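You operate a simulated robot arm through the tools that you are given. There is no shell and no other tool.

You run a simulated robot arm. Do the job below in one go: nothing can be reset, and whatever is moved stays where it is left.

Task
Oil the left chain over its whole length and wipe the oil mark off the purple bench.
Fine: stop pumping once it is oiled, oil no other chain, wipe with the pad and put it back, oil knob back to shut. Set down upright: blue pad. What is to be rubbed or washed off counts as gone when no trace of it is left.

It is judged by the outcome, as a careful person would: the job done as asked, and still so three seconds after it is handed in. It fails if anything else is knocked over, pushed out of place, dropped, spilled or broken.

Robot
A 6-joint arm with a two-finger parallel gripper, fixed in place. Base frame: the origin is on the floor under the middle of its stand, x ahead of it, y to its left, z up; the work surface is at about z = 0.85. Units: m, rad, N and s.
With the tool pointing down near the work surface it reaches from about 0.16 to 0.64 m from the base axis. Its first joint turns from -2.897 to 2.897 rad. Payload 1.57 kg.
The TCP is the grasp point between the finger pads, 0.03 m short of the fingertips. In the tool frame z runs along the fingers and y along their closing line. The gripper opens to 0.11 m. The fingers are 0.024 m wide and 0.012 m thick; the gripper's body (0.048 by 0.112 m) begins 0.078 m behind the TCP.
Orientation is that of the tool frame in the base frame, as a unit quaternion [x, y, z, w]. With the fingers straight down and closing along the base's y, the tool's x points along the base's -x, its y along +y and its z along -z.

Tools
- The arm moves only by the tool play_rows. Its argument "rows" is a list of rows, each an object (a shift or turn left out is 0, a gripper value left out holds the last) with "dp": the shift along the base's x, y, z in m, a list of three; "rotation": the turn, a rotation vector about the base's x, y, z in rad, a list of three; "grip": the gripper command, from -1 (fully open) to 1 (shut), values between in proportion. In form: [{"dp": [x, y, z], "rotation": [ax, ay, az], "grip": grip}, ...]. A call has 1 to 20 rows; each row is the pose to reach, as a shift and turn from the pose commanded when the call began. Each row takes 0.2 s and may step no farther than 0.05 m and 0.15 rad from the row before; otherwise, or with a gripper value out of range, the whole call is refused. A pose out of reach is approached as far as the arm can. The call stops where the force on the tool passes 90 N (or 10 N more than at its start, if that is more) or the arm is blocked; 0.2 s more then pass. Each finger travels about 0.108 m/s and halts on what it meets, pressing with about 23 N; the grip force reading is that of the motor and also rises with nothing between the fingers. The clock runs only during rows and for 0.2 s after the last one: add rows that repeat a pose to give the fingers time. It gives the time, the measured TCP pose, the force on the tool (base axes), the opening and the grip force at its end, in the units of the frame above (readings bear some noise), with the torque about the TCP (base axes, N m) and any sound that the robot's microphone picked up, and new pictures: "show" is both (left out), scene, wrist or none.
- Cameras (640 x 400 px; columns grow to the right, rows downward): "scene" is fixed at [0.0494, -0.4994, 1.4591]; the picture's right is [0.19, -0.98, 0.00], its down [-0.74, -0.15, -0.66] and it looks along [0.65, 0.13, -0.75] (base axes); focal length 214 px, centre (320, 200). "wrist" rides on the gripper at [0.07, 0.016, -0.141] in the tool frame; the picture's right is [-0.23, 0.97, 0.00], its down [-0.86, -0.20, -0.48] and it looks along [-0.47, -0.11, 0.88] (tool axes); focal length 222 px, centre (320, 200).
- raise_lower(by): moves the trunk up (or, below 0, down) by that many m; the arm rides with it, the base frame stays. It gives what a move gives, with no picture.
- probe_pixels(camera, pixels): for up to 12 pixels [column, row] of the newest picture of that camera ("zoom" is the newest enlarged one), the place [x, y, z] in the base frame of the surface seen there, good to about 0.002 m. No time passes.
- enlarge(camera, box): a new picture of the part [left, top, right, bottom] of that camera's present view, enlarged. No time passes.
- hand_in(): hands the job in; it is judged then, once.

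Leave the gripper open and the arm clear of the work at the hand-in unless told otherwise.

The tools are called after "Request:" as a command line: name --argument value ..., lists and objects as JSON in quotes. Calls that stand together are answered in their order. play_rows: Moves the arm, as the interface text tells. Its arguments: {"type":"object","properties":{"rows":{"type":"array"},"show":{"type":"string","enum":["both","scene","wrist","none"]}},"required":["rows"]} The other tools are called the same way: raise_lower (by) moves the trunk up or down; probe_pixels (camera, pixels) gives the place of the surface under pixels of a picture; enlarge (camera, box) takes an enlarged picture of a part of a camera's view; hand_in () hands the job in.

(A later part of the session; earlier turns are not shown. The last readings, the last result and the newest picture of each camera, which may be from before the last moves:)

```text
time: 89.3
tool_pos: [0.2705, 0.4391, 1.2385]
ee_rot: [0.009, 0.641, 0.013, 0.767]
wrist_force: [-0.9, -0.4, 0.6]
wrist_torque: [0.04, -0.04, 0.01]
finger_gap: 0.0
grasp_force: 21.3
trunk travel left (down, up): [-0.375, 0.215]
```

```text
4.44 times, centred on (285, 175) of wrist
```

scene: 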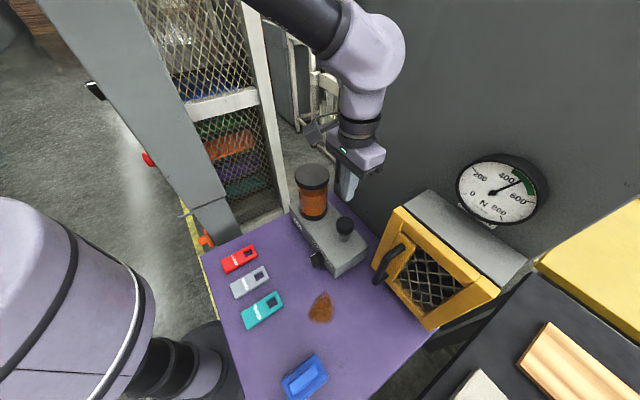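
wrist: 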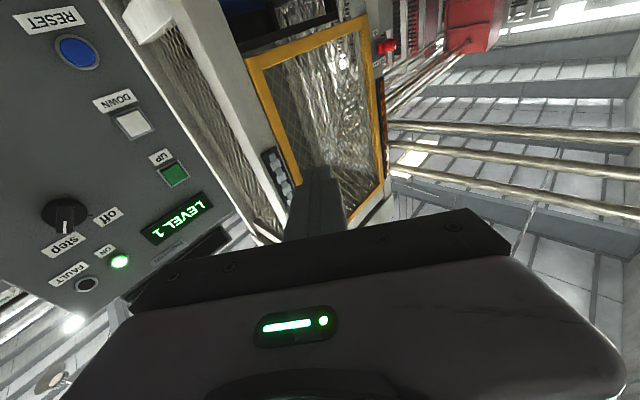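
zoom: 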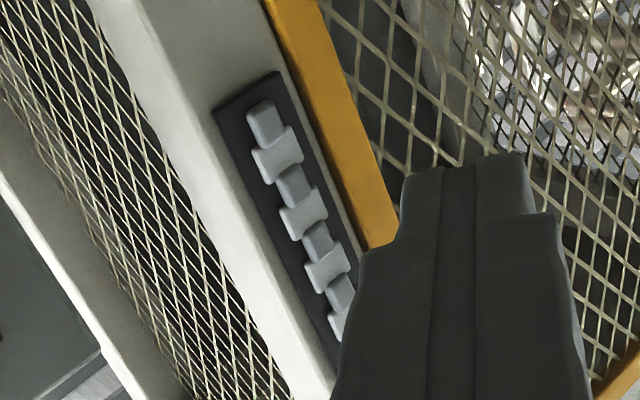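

The chain is fully oiled; the right chain is untouched. Now back to the bench, this time to a position above the knob, opening the fingers to about 5 cm on the way.

Request:
play_rows --rows '[{"dp": [0, 0, -0.02], "rotation": [0, 0.11, 0]}, {"dp": [0, 0, -0.04], "rotation": [0, 0.23, 0]}, {"dp": [0, 0, -0.05], "rotation": [0, 0.36, 0]}, {"dp": [0, 0, -0.05], "rotation": [0, 0.5, 0]}, {"dp": [0, 0, -0.05], "rotation": [0, 0.64, 0]}, {"dp": [0, 0, -0.05], "rotation": [0, 0.78, 0]}, {"dp": [0, 0, -0.02], "rotation": [0, 0.92, 0]}, {"dp": [0, -0.02, 0.01], "rotation": [0, 1.06, 0]}, {"dp": [0, -0.05, 0.04], "rotation": [0, 1.2, 0]}, {"dp": [-0.01, -0.09, 0.06], "rotation": [0, 1.33, 0]}, {"dp": [-0.02, -0.13, 0.08], "rotation": [0, 1.45, 0]}, {"dp": [-0.03, -0.17, 0.09], "rotation": [0, 1.55, 0]}, {"dp": [-0.04, -0.21, 0.1], "rotation": [0, 1.65, 0]}, {"dp": [-0.05, -0.25, 0.11], "rotation": [0, 1.75, 0]}, {"dp": [-0.05, -0.25, 0.11], "rotation": [0, 1.75, 0]}]' --show "none"

Request:
play_rows --rows '[{"dp": [0.015, -0.035, 0]}, {"dp": [0.02, -0.075, 0]}, {"dp": [0.02, -0.12, 0]}, {"dp": [0.02, -0.165, 0]}, {"dp": [0.02, -0.21, 0]}, {"dp": [0.02, -0.25, 0]}, {"dp": [0.018, -0.29, 0]}, {"dp": [0.013, -0.33, 0]}, {"dp": [0.003, -0.37, 0]}, {"dp": [-0.012, -0.41, 0]}, {"dp": [-0.027, -0.45, 0], "rotation": [0, 0, -0.13]}, {"dp": [-0.027, -0.49, -0.01], "rotation": [0, 0, -0.25]}, {"dp": [-0.005, -0.52, -0.04], "rotation": [0, 0, -0.37]}, {"dp": [0.015, -0.545, -0.07], "rotation": [0, 0, -0.5]}, {"dp": [0.035, -0.57, -0.105], "rotation": [0, 0, -0.63]}, {"dp": [0.05, -0.59, -0.14], "rotation": [0, 0, -0.75], "grip": 0.1}, {"dp": [0.065, -0.6, -0.18], "rotation": [0, 0, -0.75], "grip": 0.1}, {"dp": [0.078, -0.61, -0.22], "rotation": [0, 0, -0.75], "grip": 0.1}, {"dp": [0.0887, -0.6181, -0.26], "rotation": [0, 0, -0.75], "grip": 0.1}, {"dp": [0.0887, -0.6181, -0.3], "rotation": [0, 0, -0.75], "grip": 0.1}]' --show "both"

Request:
enlarge --camera "wrist" --box '[240, 100, 400, 230]'

```text
time: 92.5
tool_pos: [0.2186, 0.1884, 1.3533]
ee_rot: [0.016, 1.0, 0.001, -0.002]
wrist_force: [-0.4, 1.2, -0.8]
wrist_torque: [-0.03, 0.01, 0.0]
finger_gap: 0.0
grasp_force: 21.4
trunk travel left (down, up): [-0.375, 0.215]
```

```text
time: 96.7
tool_pos: [0.3076, -0.4307, 1.047]
ee_rot: [0.381, 0.925, 0.001, -0.001]
wrist_force: [0.1, 0.7, -0.3]
wrist_torque: [0.02, 0.0, 0.0]
finger_gap: 0.0495
grasp_force: 0.0
trunk travel left (down, up): [-0.375, 0.215]
```

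scene: 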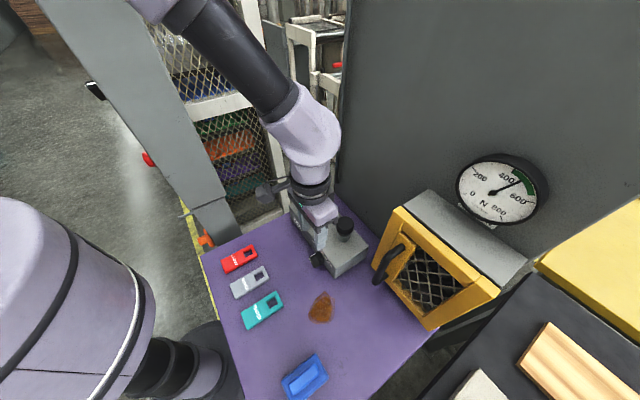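
wrist: 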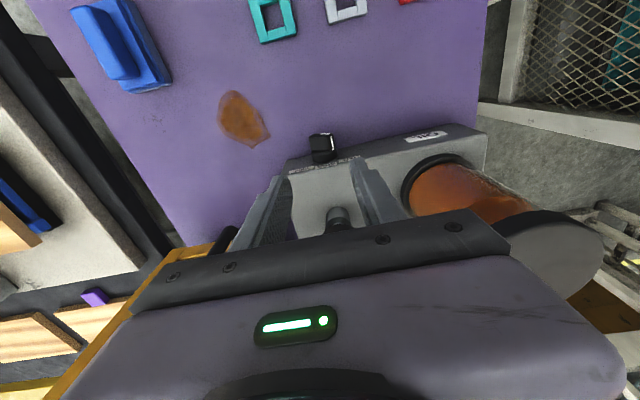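

```text
3.08 times, centred on (320, 165) of wrist
```

zoom: 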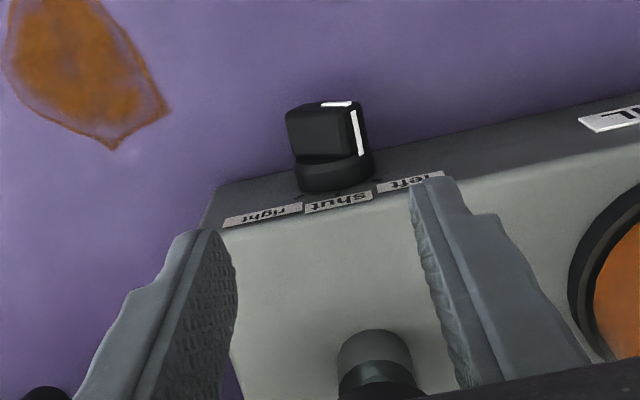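

Aligned. I open a bit to 6 cm, descend so the tips straddle the whole bar (tips z about 0.873), then close gradually — the two vertical fingers straighten the bar to shut.

Request:
play_rows --rows '[{"dp": [0, 0.0014, -0.02], "grip": -0.1}, {"dp": [0, 0.0014, -0.06], "grip": -0.1}, {"dp": [0, 0.0014, -0.1], "grip": -0.1}, {"dp": [0, 0.0014, -0.13], "grip": -0.1}, {"dp": [0, 0.0014, -0.147], "grip": -0.1}, {"dp": [0, 0.0014, -0.147], "grip": -0.1}]' --show "both"

Request:
enlarge --camera "wrist" --box '[240, 100, 400, 230]'

Request:
enlarge --camera "scene" --box '[285, 220, 355, 290]'

```text
time: 98.1
tool_pos: [0.3086, -0.4271, 0.9045]
ee_rot: [0.381, 0.925, 0.001, -0.001]
wrist_force: [0.1, -1.1, 0.1]
wrist_torque: [0.01, 0.04, 0.0]
finger_gap: 0.0606
grasp_force: 0.0
trunk travel left (down, up): [-0.375, 0.215]
```

scene: 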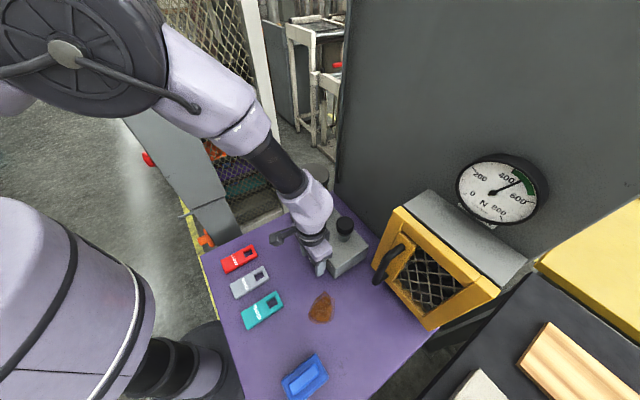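
wrist: 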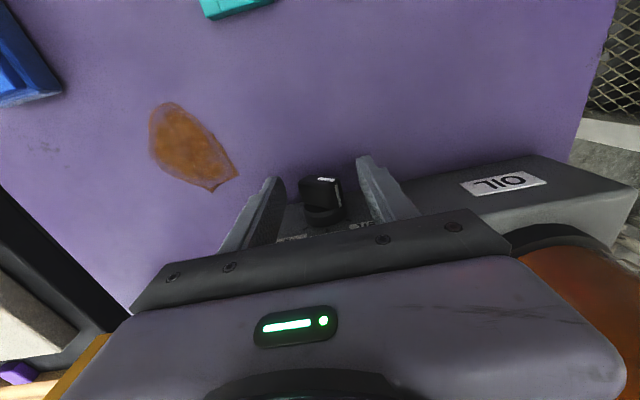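

```text
3.08 times, centred on (320, 165) of wrist
```

zoom: 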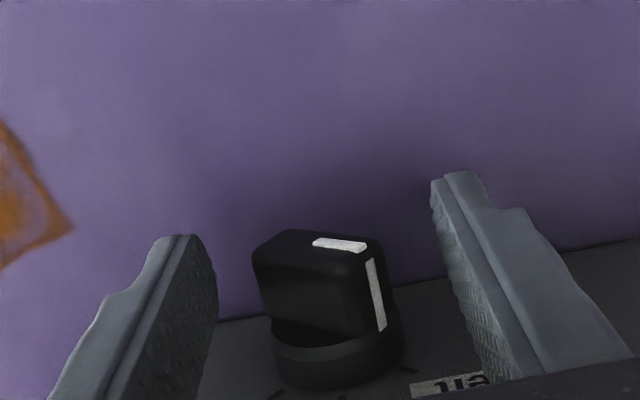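

```text
5.71 times, centred on (320, 255) of scene
```

zoom: 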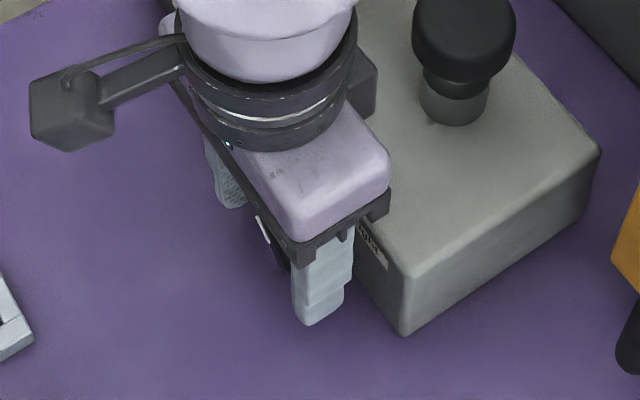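

The bar sits centred between the fingers. I close gradually to straighten it.

Request:
play_rows --rows '[{"grip": 0.1}, {"grip": 0.25}, {"grip": 0.4}, {"grip": 0.5}, {"grip": 0.6}, {"grip": 0.7}, {"grip": 0.8}, {"grip": 0.9}, {"grip": 0.9}]' --show "wrist"

Request:
enlarge --camera "wrist" --box '[260, 120, 380, 220]'

```text
time: 100.1
tool_pos: [0.3086, -0.4273, 0.9035]
ee_rot: [0.381, 0.925, 0.001, -0.001]
wrist_force: [-10.9, -8.2, -0.6]
wrist_torque: [-0.02, 0.28, -0.73]
finger_gap: 0.0375
grasp_force: 43.1
trunk travel left (down, up): [-0.375, 0.215]
```

wrist: 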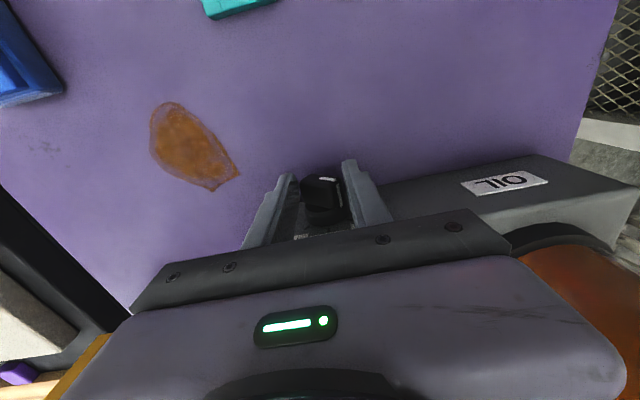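

```text
4.00 times, centred on (320, 170) of wrist
```

zoom: 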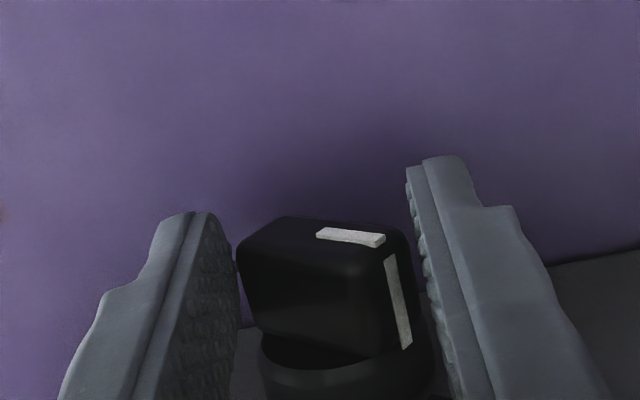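

The squeeze jammed on the bar's corners (friction) and the knob did not turn. I open again, and instead push the leaning bar back with the one finger while moving upward, so friction helps to right it.

Request:
play_rows --rows '[{"grip": -0.1}, {"grip": -0.1}, {"grip": -0.1}]' --show "none"

Request:
play_rows --rows '[{"dp": [-0.00705, -0.00709, 0.0]}, {"dp": [-0.0092, -0.0092, 0.004]}, {"dp": [-0.0113, -0.0113, 0.009]}, {"dp": [-0.0134, -0.0135, 0.014]}, {"dp": [-0.0155, -0.0156, 0.018]}, {"dp": [-0.0169, -0.017, 0.02]}, {"dp": [-0.0169, -0.017, 0.02]}]' --show "wrist"

Request:
enlarge --camera "wrist" --box '[260, 120, 400, 230]'

```text
time: 100.9
tool_pos: [0.3079, -0.4275, 0.9036]
ee_rot: [0.38, 0.925, 0.002, -0.001]
wrist_force: [0.2, 1.1, 0.1]
wrist_torque: [0.01, 0.0, 0.02]
finger_gap: 0.0606
grasp_force: 0.1
trunk travel left (down, up): [-0.375, 0.215]
```

```text
time: 102.5
tool_pos: [0.2925, -0.4442, 0.9216]
ee_rot: [0.381, 0.924, 0.002, -0.001]
wrist_force: [1.3, 2.3, -0.6]
wrist_torque: [0.04, -0.03, 0.01]
finger_gap: 0.0626
grasp_force: 1.5
trunk travel left (down, up): [-0.375, 0.215]
```

wrist: 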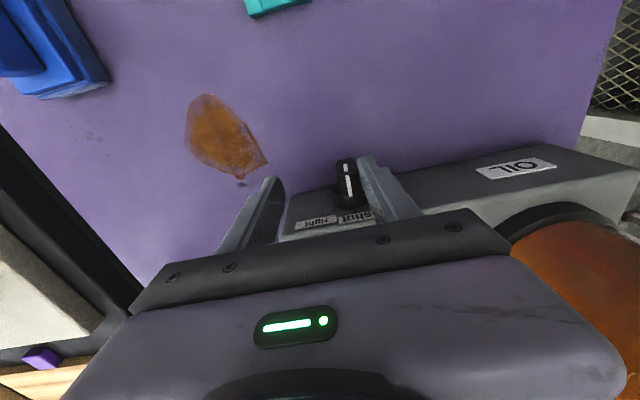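

```text
3.64 times, centred on (330, 175) of wrist
```

zoom: 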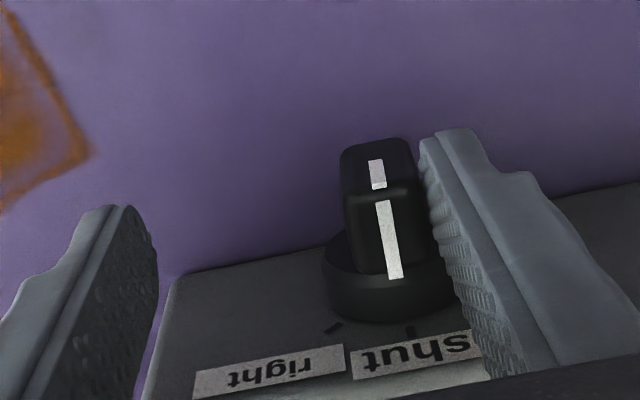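

The bar is now about upright. I center the fingers over the knob again, lower, and squeeze gently to align it exactly — at this small angle the squeeze straightens rather than jams.

Request:
play_rows --rows '[{"dp": [0.006, 0.006, 0.0]}, {"dp": [0.012, 0.012, 0.0]}, {"dp": [0.0169, 0.017, -0.01]}, {"dp": [0.0169, 0.017, -0.015]}]' --show "wrist"

Request:
enlarge --camera "wrist" --box '[290, 140, 350, 200]'

```text
time: 103.5
tool_pos: [0.3094, -0.4269, 0.9061]
ee_rot: [0.381, 0.925, 0.001, 0.0]
wrist_force: [-0.3, 0.8, 0.9]
wrist_torque: [-0.01, 0.01, 0.03]
finger_gap: 0.0604
grasp_force: 0.0
trunk travel left (down, up): [-0.375, 0.215]
```

wrist: 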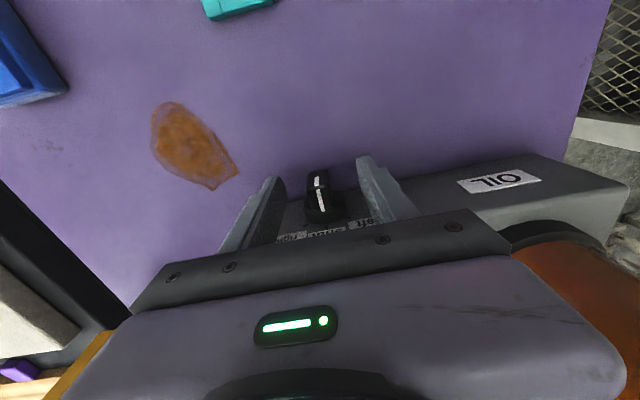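

```text
6.67 times, centred on (320, 170) of wrist
```

zoom: 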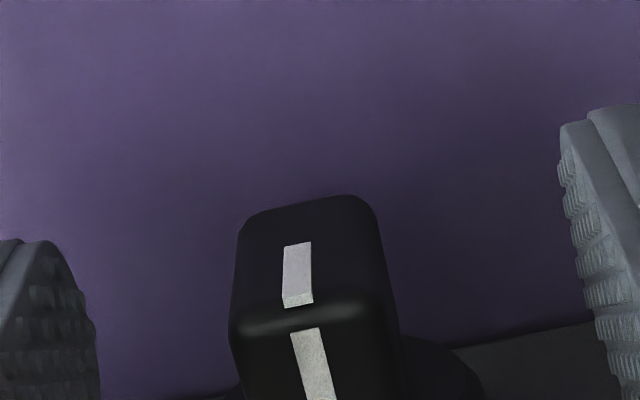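

Request:
play_rows --rows '[{"dp": [-0.001, -0.001, 0], "grip": 0.2}, {"dp": [-0.001, -0.001, 0], "grip": 0.4}, {"dp": [-0.001, -0.001, 0], "grip": 0.55}, {"dp": [-0.001, -0.001, 0], "grip": 0.65}, {"dp": [-0.001, -0.001, 0], "grip": 0.75}, {"dp": [-0.001, -0.001, 0], "grip": 0.8}, {"dp": [-0.001, -0.001, 0], "grip": 0.8}]' --show "wrist"

Request:
enlarge --camera "wrist" --box '[270, 130, 370, 220]'

```text
time: 105.1
tool_pos: [0.3085, -0.4271, 0.9083]
ee_rot: [0.381, 0.924, 0.001, -0.001]
wrist_force: [-5.4, -4.5, -1.0]
wrist_torque: [-0.07, 0.1, -0.44]
finger_gap: 0.0181
grasp_force: 32.5
trunk travel left (down, up): [-0.375, 0.215]
```

wrist: 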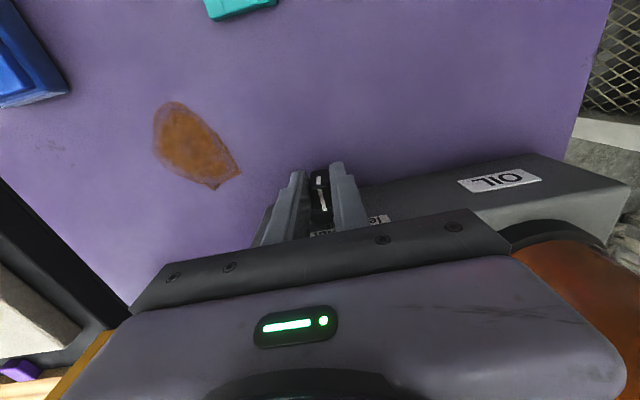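

```text
4.44 times, centred on (320, 175) of wrist
```

zoom: 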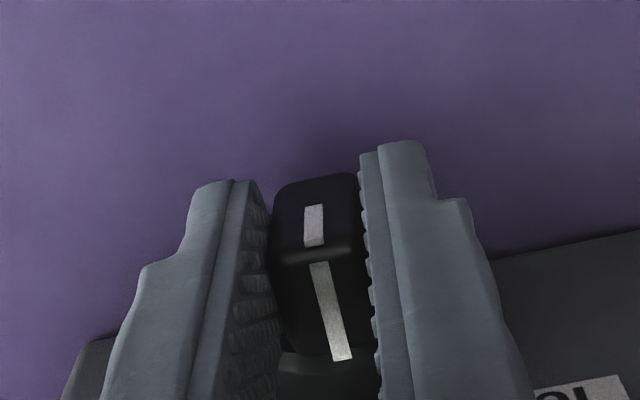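

Gripped at 18 mm: the bar is squeezed parallel (vertical). I open and rise, then verify the pointer.

Request:
play_rows --rows '[{"grip": 0.3}, {"grip": 0.0}, {"grip": 0.0}, {"dp": [0, 0, 0.04], "grip": 0.0}, {"dp": [0, 0, 0.08], "grip": 0.0}, {"dp": [0, 0, 0.12], "grip": 0.0}, {"dp": [0, 0, 0.12], "grip": 0.0}]' --show "wrist"

Request:
enlarge --camera "wrist" --box '[296, 130, 346, 180]'

```text
time: 106.7
tool_pos: [0.3111, -0.4275, 1.026]
ee_rot: [0.381, 0.925, 0.002, -0.001]
wrist_force: [0.4, -0.7, 0.3]
wrist_torque: [0.0, -0.04, 0.0]
finger_gap: 0.0546
grasp_force: 0.0
trunk travel left (down, up): [-0.375, 0.215]
```

wrist: 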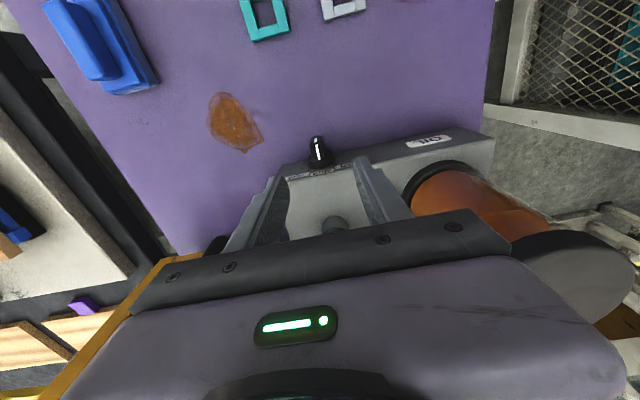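

```text
8.00 times, centred on (321, 155) of wrist
```

zoom: 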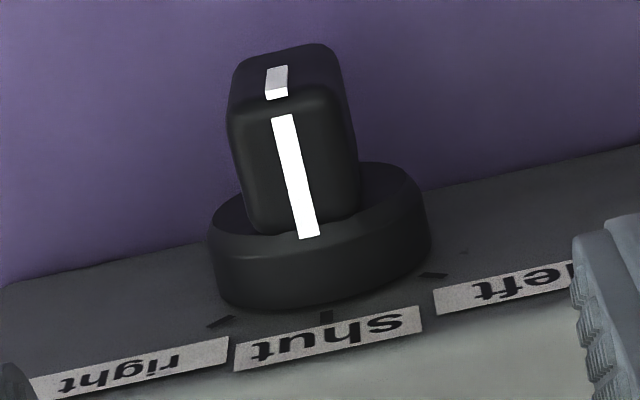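

Request:
probe_pixels --camera "zoom" --pixels '[[278, 75], [275, 93], [283, 125], [308, 230], [433, 275], [326, 317], [220, 322], [240, 110], [335, 95]]'

```text
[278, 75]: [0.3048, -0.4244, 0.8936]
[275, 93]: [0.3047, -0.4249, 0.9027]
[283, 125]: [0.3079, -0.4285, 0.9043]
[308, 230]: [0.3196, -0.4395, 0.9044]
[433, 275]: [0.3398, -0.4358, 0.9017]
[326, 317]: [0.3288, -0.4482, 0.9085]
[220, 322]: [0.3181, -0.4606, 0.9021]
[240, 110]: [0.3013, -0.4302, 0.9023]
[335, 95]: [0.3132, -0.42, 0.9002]
```

The pointer is back at shut (vertical). Now the pad: I rise and move above it at about (0.06,-0.46), fingers opening fully, and take a good look.

Request:
play_rows --rows '[{"dp": [0, 0, 0.04], "grip": -1}, {"dp": [-0.03, 0, 0.08], "grip": -1}, {"dp": [-0.07, 0, 0.1], "grip": -1}, {"dp": [-0.11, -0.01, 0.1], "grip": -1}, {"dp": [-0.15, -0.02, 0.1], "grip": -1}, {"dp": [-0.19, -0.03, 0.1], "grip": -1}, {"dp": [-0.23, -0.035, 0.1], "grip": -1}, {"dp": [-0.25, -0.035, 0.1], "grip": -1}, {"dp": [-0.25, -0.035, 0.1], "grip": -1}]' --show "both"

```text
time: 108.7
tool_pos: [0.057, -0.4618, 1.1276]
ee_rot: [0.381, 0.924, 0.001, -0.001]
wrist_force: [-0.8, 0.2, 0.6]
wrist_torque: [0.02, 0.0, 0.01]
finger_gap: 0.1102
grasp_force: 0.2
trunk travel left (down, up): [-0.375, 0.215]
```

scene: 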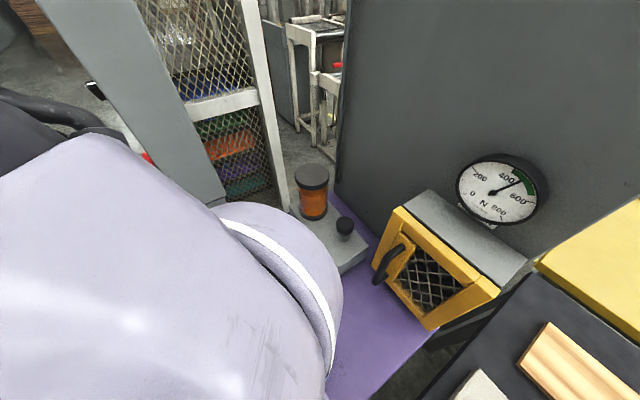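
wrist: 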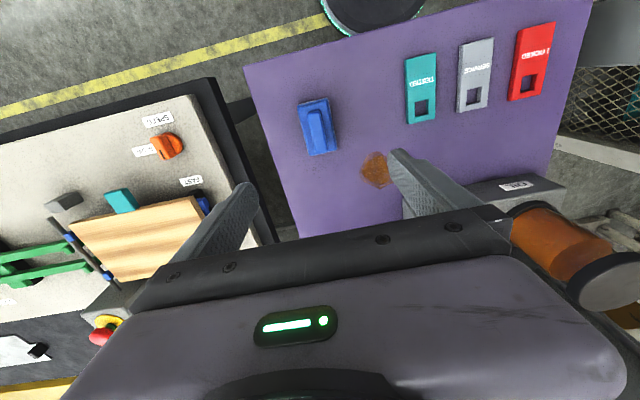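

The pad's long axis runs nearly across the finger closing line already. I enlarge and probe the pad's handle.

Request:
enlarge --camera "wrist" --box '[280, 80, 360, 170]'

```text
4.44 times, centred on (320, 125) of wrist
```

zoom: 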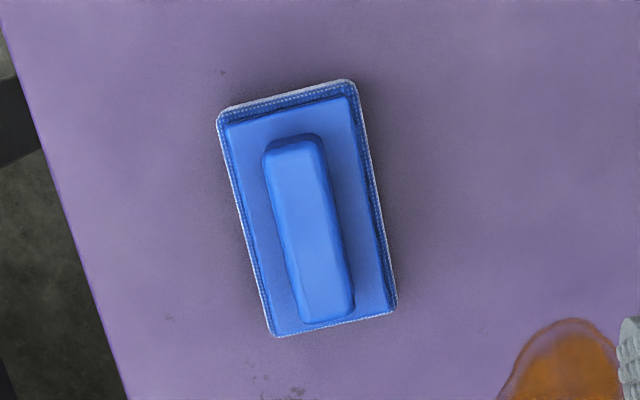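

Request:
probe_pixels --camera "zoom" --pixels '[[275, 155], [315, 150], [303, 310], [345, 305], [310, 230], [228, 112], [350, 90], [278, 330], [390, 308], [290, 230], [335, 225], [240, 200]]'

Request:
probe_pixels --camera "wrist" --pixels '[[376, 155], [365, 172], [389, 172], [376, 187], [362, 160], [388, 160], [340, 170], [330, 165]]'

```text
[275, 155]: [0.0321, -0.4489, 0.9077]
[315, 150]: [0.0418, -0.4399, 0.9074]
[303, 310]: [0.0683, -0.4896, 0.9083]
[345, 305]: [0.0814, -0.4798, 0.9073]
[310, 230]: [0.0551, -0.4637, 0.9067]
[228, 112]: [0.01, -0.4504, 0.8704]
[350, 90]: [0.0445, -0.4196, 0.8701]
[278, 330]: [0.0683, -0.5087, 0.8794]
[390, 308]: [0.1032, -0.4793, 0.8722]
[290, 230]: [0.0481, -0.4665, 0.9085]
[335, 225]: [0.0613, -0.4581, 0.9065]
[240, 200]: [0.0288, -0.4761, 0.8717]
```

```text
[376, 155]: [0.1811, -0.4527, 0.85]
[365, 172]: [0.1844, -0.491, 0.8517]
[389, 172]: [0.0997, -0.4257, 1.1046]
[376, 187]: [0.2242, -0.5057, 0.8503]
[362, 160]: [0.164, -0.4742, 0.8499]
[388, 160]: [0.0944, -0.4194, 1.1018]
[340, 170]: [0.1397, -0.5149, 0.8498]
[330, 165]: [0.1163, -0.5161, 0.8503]
```

Handle centre (0.056,-0.4645), top z 0.908, width about 18 mm, base top z 0.872, long axis at azimuth -47°. I align the yaw, descend with 6 cm opening to tips at about z 0.879, and look before closing.

Request:
play_rows --rows '[{"dp": [-0.0009, -0.0011, -0.04], "rotation": [0, 0, -0.036], "grip": -0.1}, {"dp": [-0.0009, -0.0011, -0.08], "rotation": [0, 0, -0.036], "grip": -0.1}, {"dp": [-0.0009, -0.0011, -0.12], "rotation": [0, 0, -0.036], "grip": -0.1}, {"dp": [-0.0009, -0.0011, -0.16], "rotation": [0, 0, -0.036], "grip": -0.1}, {"dp": [-0.0009, -0.0011, -0.2], "rotation": [0, 0, -0.036], "grip": -0.1}, {"dp": [-0.0009, -0.0011, -0.219], "rotation": [0, 0, -0.036], "grip": -0.1}, {"dp": [-0.0009, -0.0011, -0.219], "rotation": [0, 0, -0.036], "grip": -0.1}]' --show "wrist"

Request:
enlarge --camera "wrist" --box '[240, 100, 400, 230]'

```text
time: 110.3
tool_pos: [0.0587, -0.4636, 0.9072]
ee_rot: [0.397, 0.918, 0.001, -0.001]
wrist_force: [-0.7, -1.2, -1.1]
wrist_torque: [0.02, -0.01, 0.02]
finger_gap: 0.0606
grasp_force: 0.1
trunk travel left (down, up): [-0.375, 0.215]
```

wrist: 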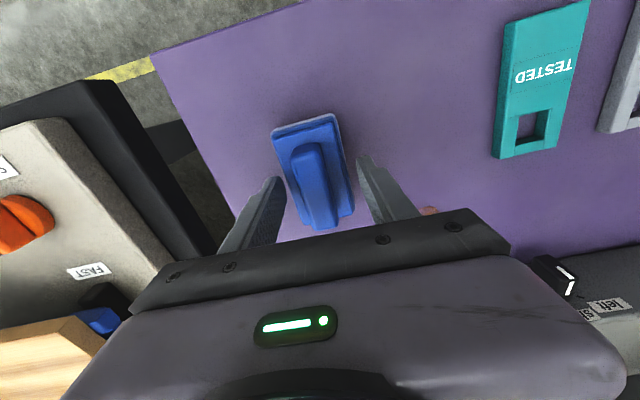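

```text
3.08 times, centred on (320, 165) of wrist
```

zoom: 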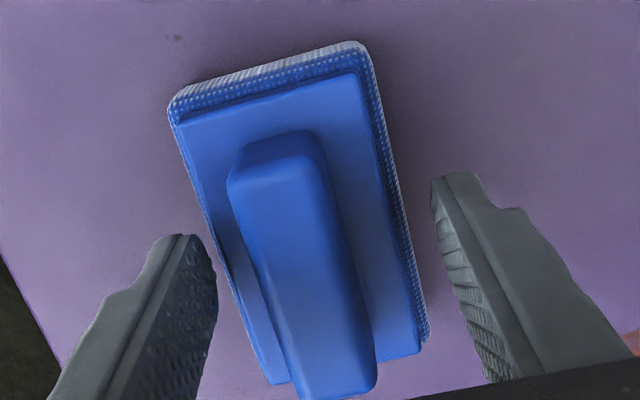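

Fingers straddle the handle squarely. I close on it.

Request:
play_rows --rows '[{"grip": 0.2}, {"grip": 0.45}, {"grip": 0.65}, {"grip": 0.85}, {"grip": 1}, {"grip": 1}]' --show "wrist"

```text
time: 111.7
tool_pos: [0.0579, -0.4636, 0.9072]
ee_rot: [0.397, 0.918, 0.001, 0.0]
wrist_force: [0.0, -0.4, -0.5]
wrist_torque: [0.01, -0.01, 0.02]
finger_gap: 0.0464
grasp_force: 23.3
trunk travel left (down, up): [-0.375, 0.215]
```

wrist: 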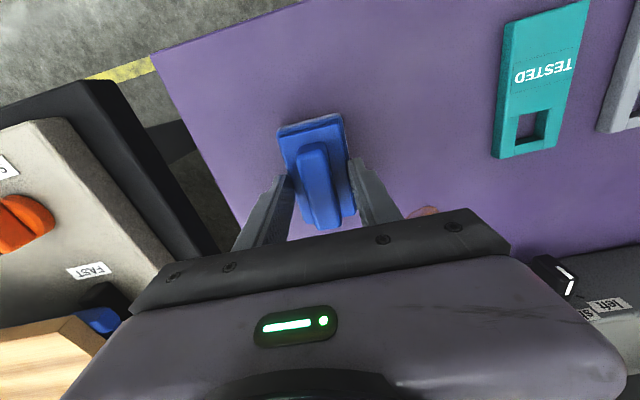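

The fingers closed on the pad's base (46 mm), not on the handle. I reopen, rise 11 mm and close on the handle.

Request:
play_rows --rows '[{"grip": 0.0}, {"grip": -0.1}, {"grip": -0.1}, {"dp": [0, 0, 0.011], "grip": -0.1}, {"dp": [0, 0, 0.011], "grip": 0.2}, {"dp": [0, 0, 0.011], "grip": 0.45}, {"dp": [0, 0, 0.011], "grip": 0.65}, {"dp": [0, 0, 0.011], "grip": 0.85}, {"dp": [0, 0, 0.011], "grip": 1}, {"dp": [0, 0, 0.011], "grip": 1}]' --show "wrist"

Request:
enlarge --camera "wrist" --box '[240, 100, 400, 230]'

```text
time: 113.9
tool_pos: [0.0567, -0.4634, 0.9193]
ee_rot: [0.397, 0.918, 0.002, -0.001]
wrist_force: [0.0, 0.6, 0.6]
wrist_torque: [0.04, -0.01, 0.02]
finger_gap: 0.0212
grasp_force: 22.6
trunk travel left (down, up): [-0.375, 0.215]
```

wrist: 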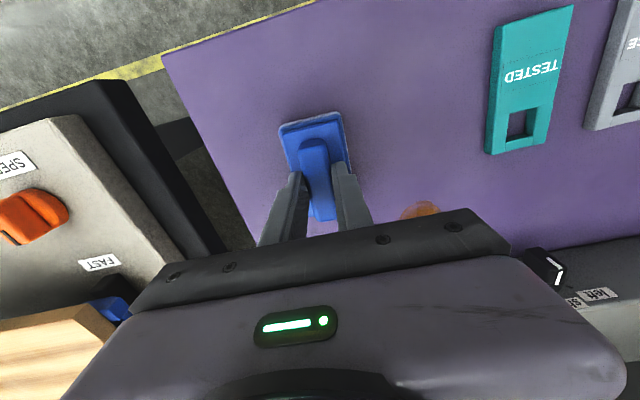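

```text
3.08 times, centred on (320, 165) of wrist
```

zoom: 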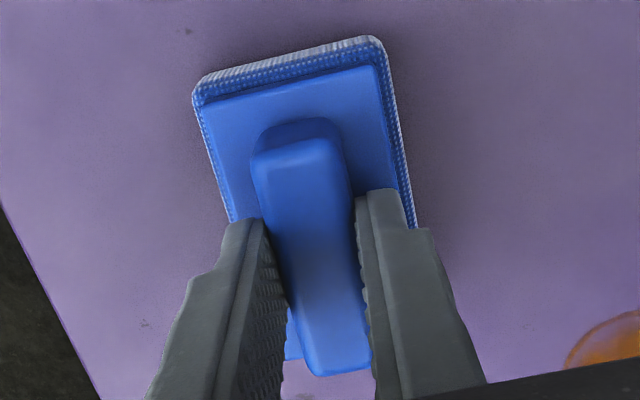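

Handle gripped (21 mm). I lift the pad 3 cm, carry it to the start beside the mark at (0.150,-0.524), and lower it onto the bench with slight pressure.

Request:
play_rows --rows '[{"dp": [0, 0, 0.015]}, {"dp": [0, 0, 0.03]}, {"dp": [0.03, -0.02, 0.03]}, {"dp": [0.06, -0.04, 0.03]}, {"dp": [0.0939, -0.0599, 0.03]}, {"dp": [0.0939, -0.0599, 0.012]}, {"dp": [0.0939, -0.0599, 0.003]}, {"dp": [0.0939, -0.0599, -0.001]}, {"dp": [0.0939, -0.0599, -0.001]}]' --show "both"

```text
time: 115.9
tool_pos: [0.1518, -0.5232, 0.9205]
ee_rot: [0.397, 0.918, 0.0, 0.0]
wrist_force: [0.6, -0.3, -1.5]
wrist_torque: [0.01, -0.02, -0.01]
finger_gap: 0.0211
grasp_force: 23.7
trunk travel left (down, up): [-0.375, 0.215]
```

scene: 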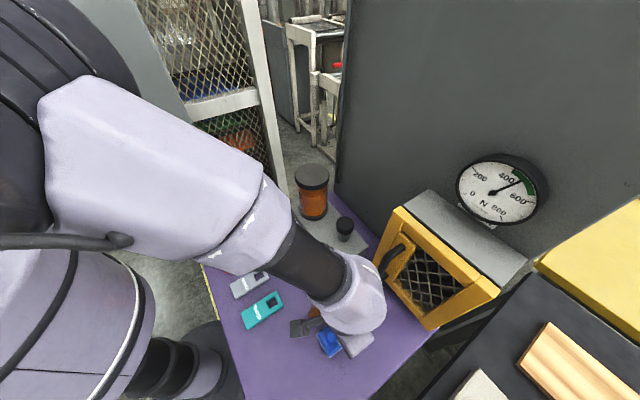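
wrist: 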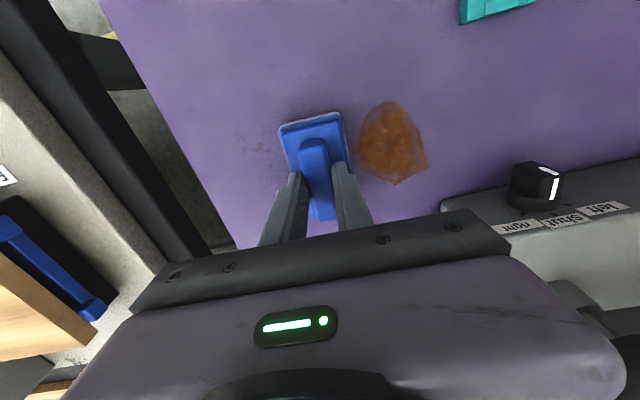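

Not pressing yet (-1.5 N is the pad's weight). Let me probe the mark's outline precisely from this view before wiping.

Request:
enlarge --camera "wrist" --box '[260, 80, 460, 240]'

Request:
probe_pixels --camera "wrist" --pixels '[[392, 100], [412, 112], [427, 163], [400, 185], [360, 160], [365, 125], [358, 145], [420, 135], [380, 180], [345, 165], [300, 128], [340, 115]]'

```text
2.50 times, centred on (360, 160) of wrist
```

zoom: 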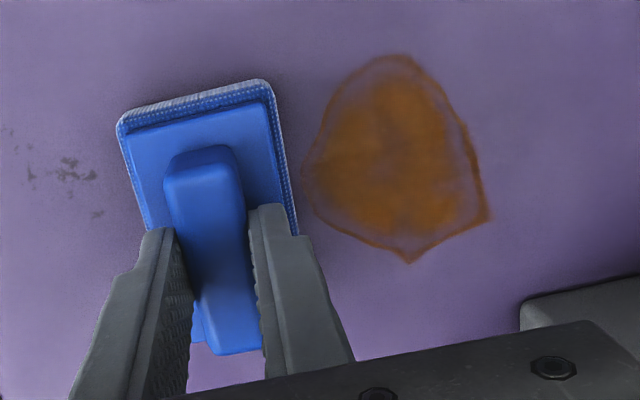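

```text
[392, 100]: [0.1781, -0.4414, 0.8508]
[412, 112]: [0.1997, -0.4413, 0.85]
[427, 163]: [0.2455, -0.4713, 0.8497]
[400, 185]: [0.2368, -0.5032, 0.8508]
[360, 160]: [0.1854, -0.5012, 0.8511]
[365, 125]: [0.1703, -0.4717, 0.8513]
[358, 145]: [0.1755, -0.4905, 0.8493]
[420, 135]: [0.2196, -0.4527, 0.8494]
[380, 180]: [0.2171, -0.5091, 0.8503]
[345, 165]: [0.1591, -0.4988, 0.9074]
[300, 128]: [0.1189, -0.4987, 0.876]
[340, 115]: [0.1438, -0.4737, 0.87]
```

The mark spans, in pad axes, 0.443–0.529 along the pad's length direction and -0.209 to -0.144 across. I press down a few mm and check force.

Request:
play_rows --rows '[{"dp": [0, 0, -0.002]}, {"dp": [0, 0, -0.003]}, {"dp": [0, 0, -0.003]}]' --show "none"

```text
time: 116.7
tool_pos: [0.1502, -0.5228, 0.9174]
ee_rot: [0.397, 0.918, 0.0, -0.001]
wrist_force: [1.6, 2.8, 20.8]
wrist_torque: [0.11, -0.02, -0.02]
finger_gap: 0.0215
grasp_force: 22.8
trunk travel left (down, up): [-0.375, 0.215]
```

That gives 21 N. I ease to about 10 N and wipe: three overlapping passes across the mark along the pad's short direction.

Request:
play_rows --rows '[{"dp": [0.0218, 0.0206, 0.001]}, {"dp": [0.0437, 0.0411, 0.001]}, {"dp": [0.0655, 0.0617, 0.001]}, {"dp": [0.0801, 0.0754, 0.001]}, {"dp": [0.0657, 0.0687, 0.001]}, {"dp": [0.0513, 0.0621, 0.001]}, {"dp": [0.0295, 0.0416, 0.001]}, {"dp": [0.0077, 0.021, 0.001]}, {"dp": [-0.0069, 0.0073, 0.001]}, {"dp": [0.0089, -0.0095, 0.001]}, {"dp": [0.0307, 0.0111, 0.001]}, {"dp": [0.0526, 0.0316, 0.001]}, {"dp": [0.0744, 0.0522, 0.001]}, {"dp": [0.089, 0.0659, 0.001]}, {"dp": [0.0671, 0.0453, 0.001]}, {"dp": [0.0453, 0.0248, 0.001]}, {"dp": [0.0235, 0.0042, 0.001]}, {"dp": [0.0089, -0.0095, 0.001]}]' --show "both"

Request:
enlarge --camera "wrist" --box '[260, 80, 460, 240]'

```text
time: 120.5
tool_pos: [0.1587, -0.5339, 0.9167]
ee_rot: [0.396, 0.918, 0.0, 0.0]
wrist_force: [4.7, 3.2, 12.5]
wrist_torque: [0.04, -0.2, 0.02]
finger_gap: 0.0212
grasp_force: 23.1
trunk travel left (down, up): [-0.375, 0.215]
```

scene: 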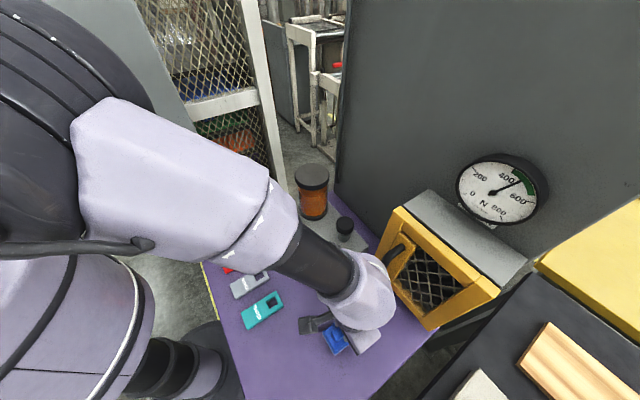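
wrist: 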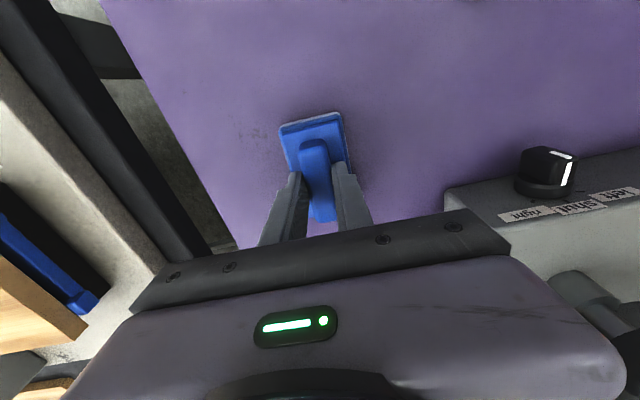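

```text
2.50 times, centred on (360, 160) of wrist
```

zoom: 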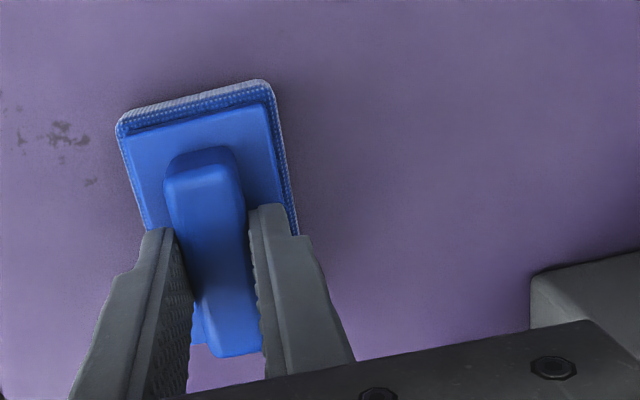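

The mark looks gone. I enlarge the area where it was to look for faint traces.

Request:
enlarge --camera "wrist" --box '[340, 80, 430, 150]'

Request:
enlarge --camera "wrist" --box '[350, 130, 450, 220]'

Request:
enlarge --camera "wrist" --box '[260, 0, 500, 190]'

```text
5.71 times, centred on (385, 115) of wrist
```

zoom: 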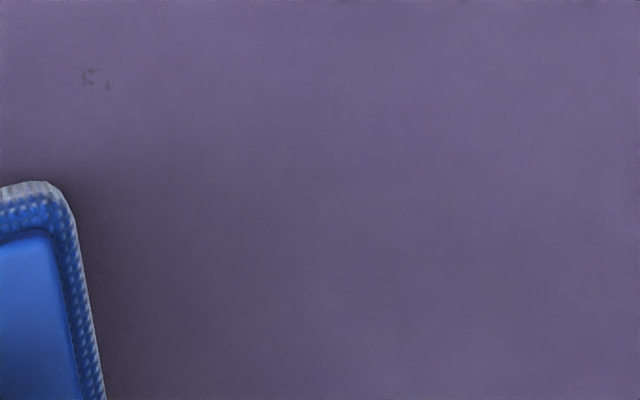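

```text
4.44 times, centred on (400, 175) of wrist
```

zoom: 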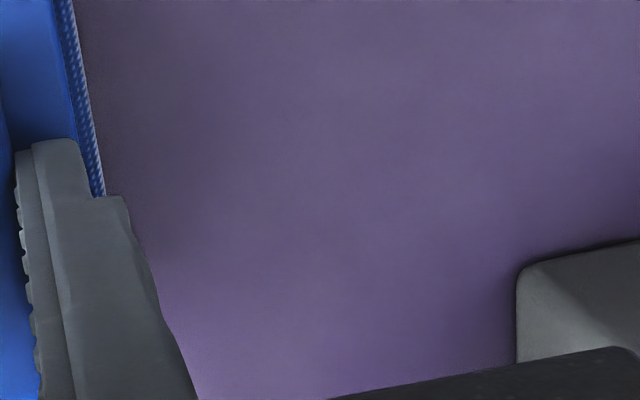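

```text
2.11 times, centred on (380, 95) of wrist
```

zoom: 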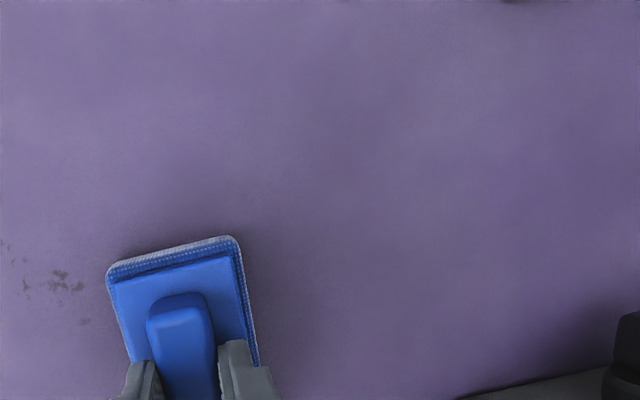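

It looks clean. To be sure no faint film remains I make one more overlapping round, slightly wider on the near side.

Request:
play_rows --rows '[{"dp": [0.0218, 0.0206, 0]}, {"dp": [0.0437, 0.0411, 0]}, {"dp": [0.0655, 0.0617, 0]}, {"dp": [0.0801, 0.0754, 0]}, {"dp": [0.0532, 0.0748, 0]}, {"dp": [0.0486, 0.0869, 0]}, {"dp": [0.0267, 0.0663, 0]}, {"dp": [0.0049, 0.0458, 0]}, {"dp": [-0.0133, 0.0287, 0]}, {"dp": [-0.0016, 0.0164, 0]}, {"dp": [0.0202, 0.0369, 0]}, {"dp": [0.0421, 0.0575, 0]}, {"dp": [0.0639, 0.078, 0]}, {"dp": [0.0421, 0.0575, 0]}, {"dp": [0.0202, 0.0369, 0]}, {"dp": [-0.0016, 0.0164, 0]}, {"dp": [-0.0089, 0.0095, 0]}]' --show "wrist"

Request:
enlarge --camera "wrist" --box '[260, 40, 480, 220]'

```text
time: 124.1
tool_pos: [0.1511, -0.5245, 0.9162]
ee_rot: [0.397, 0.918, 0.001, -0.001]
wrist_force: [0.0, 1.0, -0.5]
wrist_torque: [-0.02, -0.01, -0.03]
finger_gap: 0.0215
grasp_force: 22.8
trunk travel left (down, up): [-0.375, 0.215]
```

wrist: 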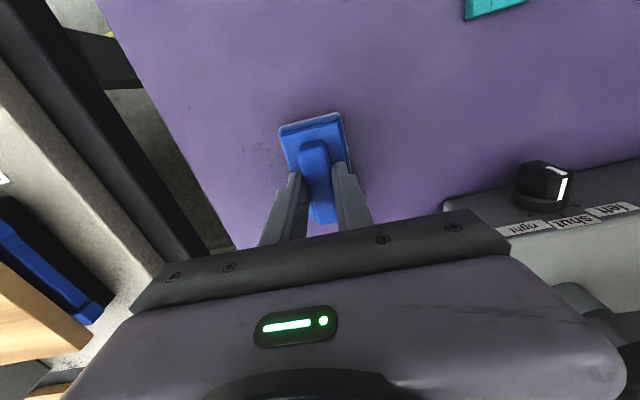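

```text
2.22 times, centred on (370, 130) of wrist
```

zoom: 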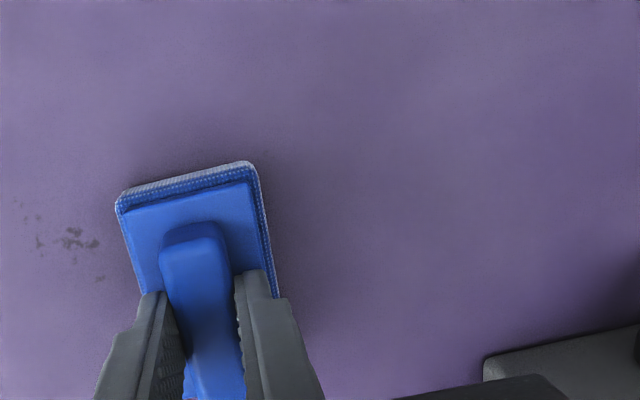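

The mark is gone. I lift the pad and carry it back to its original place (0.0563,-0.4645), same orientation, and set it down.

Request:
play_rows --rows '[{"dp": [0, 0, 0.015]}, {"dp": [0, 0, 0.03]}, {"dp": [-0.03, 0.02, 0.03]}, {"dp": [-0.06, 0.04, 0.03]}, {"dp": [-0.0939, 0.0599, 0.03]}, {"dp": [-0.0939, 0.0599, 0.012]}, {"dp": [-0.0939, 0.0599, 0.003]}, {"dp": [-0.0939, 0.0599, 0.0]}, {"dp": [-0.0939, 0.0599, 0.0]}]' --show "both"

```text
time: 126.1
tool_pos: [0.0547, -0.4653, 0.9164]
ee_rot: [0.398, 0.917, 0.001, -0.001]
wrist_force: [-1.0, -0.8, 0.6]
wrist_torque: [-0.05, 0.02, 0.0]
finger_gap: 0.0212
grasp_force: 22.8
trunk travel left (down, up): [-0.375, 0.215]
```

scene: 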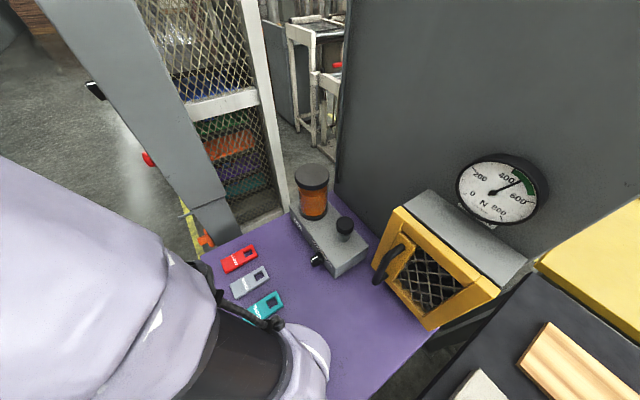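
wrist: 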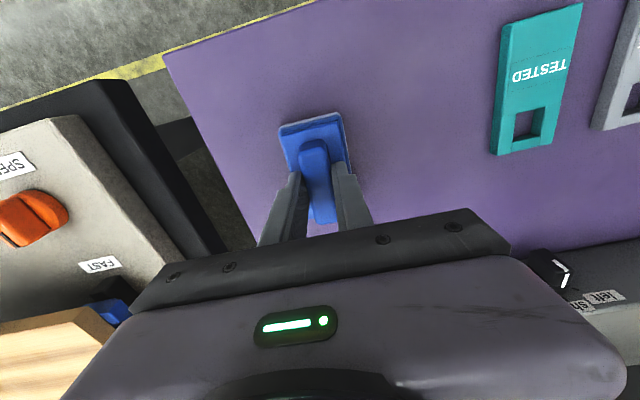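

The pad's weight is off the gripper (it rests on the bench). I open gently and rise straight up.

Request:
play_rows --rows '[{"grip": 0.5}, {"grip": 0.2}, {"grip": -0.1}, {"grip": -0.1}, {"dp": [0, 0, 0.04], "grip": -0.1}, {"dp": [0, 0, 0.08], "grip": -0.1}, {"dp": [0, 0, 0.12], "grip": -0.1}, {"dp": [0, 0, 0.16], "grip": -0.1}, {"dp": [0, 0, 0.2], "grip": -1}, {"dp": [0, 0, 0.211], "grip": -1}, {"dp": [0, 0, 0.211], "grip": -1}]' --show "both"

Request:
enlarge --camera "wrist" --box '[280, 80, 360, 170]'

```text
time: 128.5
tool_pos: [0.0587, -0.4658, 1.1285]
ee_rot: [0.398, 0.918, 0.001, -0.001]
wrist_force: [-0.7, 0.2, -0.2]
wrist_torque: [0.01, 0.01, -0.02]
finger_gap: 0.1099
grasp_force: 0.1
trunk travel left (down, up): [-0.375, 0.215]
```

scene: 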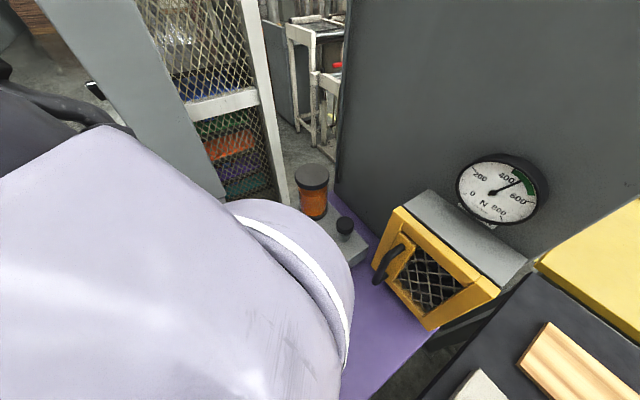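
wrist: 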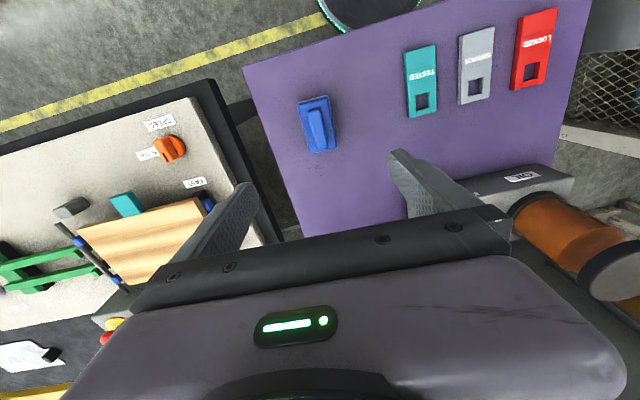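

```text
4.44 times, centred on (320, 125) of wrist
```

zoom: 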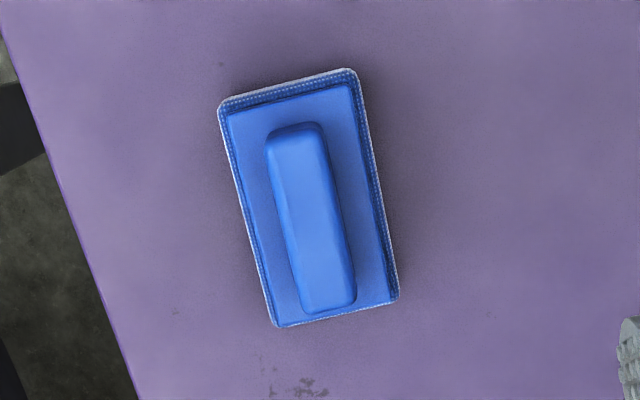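

The pad is upright in its place. I probe its position against the original and then move the arm clear for a final scene check.

Request:
probe_pixels --camera "zoom" --pixels '[[275, 145], [315, 140], [306, 300], [347, 295], [312, 220], [228, 108], [350, 80], [280, 318], [388, 295]]'

Request:
play_rows --rows '[{"dp": [0.01, 0.03, 0.03]}, {"dp": [0.02, 0.06, 0.06]}, {"dp": [0.03, 0.09, 0.09]}, {"dp": [0.05, 0.12, 0.12]}, {"dp": [0.08, 0.14, 0.15], "rotation": [0, 0, 0.1]}, {"dp": [0.11, 0.16, 0.18], "rotation": [0, 0, 0.2]}, {"dp": [0.13, 0.18, 0.2], "rotation": [0, 0, 0.3]}, {"dp": [0.13, 0.2, 0.22], "rotation": [0, 0, 0.4]}, {"dp": [0.13, 0.2, 0.22], "rotation": [0, 0, 0.4]}]' --show "both"

```text
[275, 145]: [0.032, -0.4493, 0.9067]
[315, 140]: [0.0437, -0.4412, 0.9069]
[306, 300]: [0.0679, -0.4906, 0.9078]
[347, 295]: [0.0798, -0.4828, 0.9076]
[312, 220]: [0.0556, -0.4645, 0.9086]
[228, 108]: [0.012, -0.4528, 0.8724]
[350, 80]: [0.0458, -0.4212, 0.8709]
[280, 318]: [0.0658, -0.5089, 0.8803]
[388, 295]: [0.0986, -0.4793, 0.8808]
```

```text
time: 130.5
tool_pos: [0.1903, -0.2635, 1.3465]
ee_rot: [0.206, 0.978, 0.002, -0.001]
wrist_force: [-0.2, 0.1, 1.1]
wrist_torque: [0.03, -0.01, -0.01]
finger_gap: 0.1097
grasp_force: 0.0
trunk travel left (down, up): [-0.375, 0.215]
```

scene: 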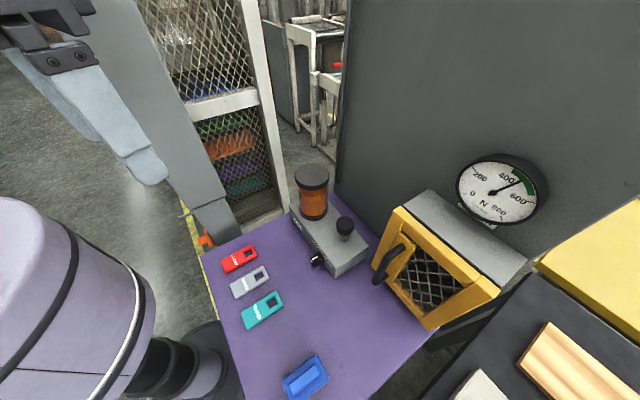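
wrist: 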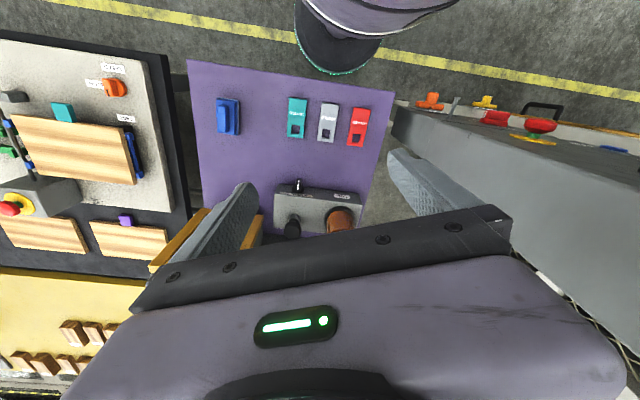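

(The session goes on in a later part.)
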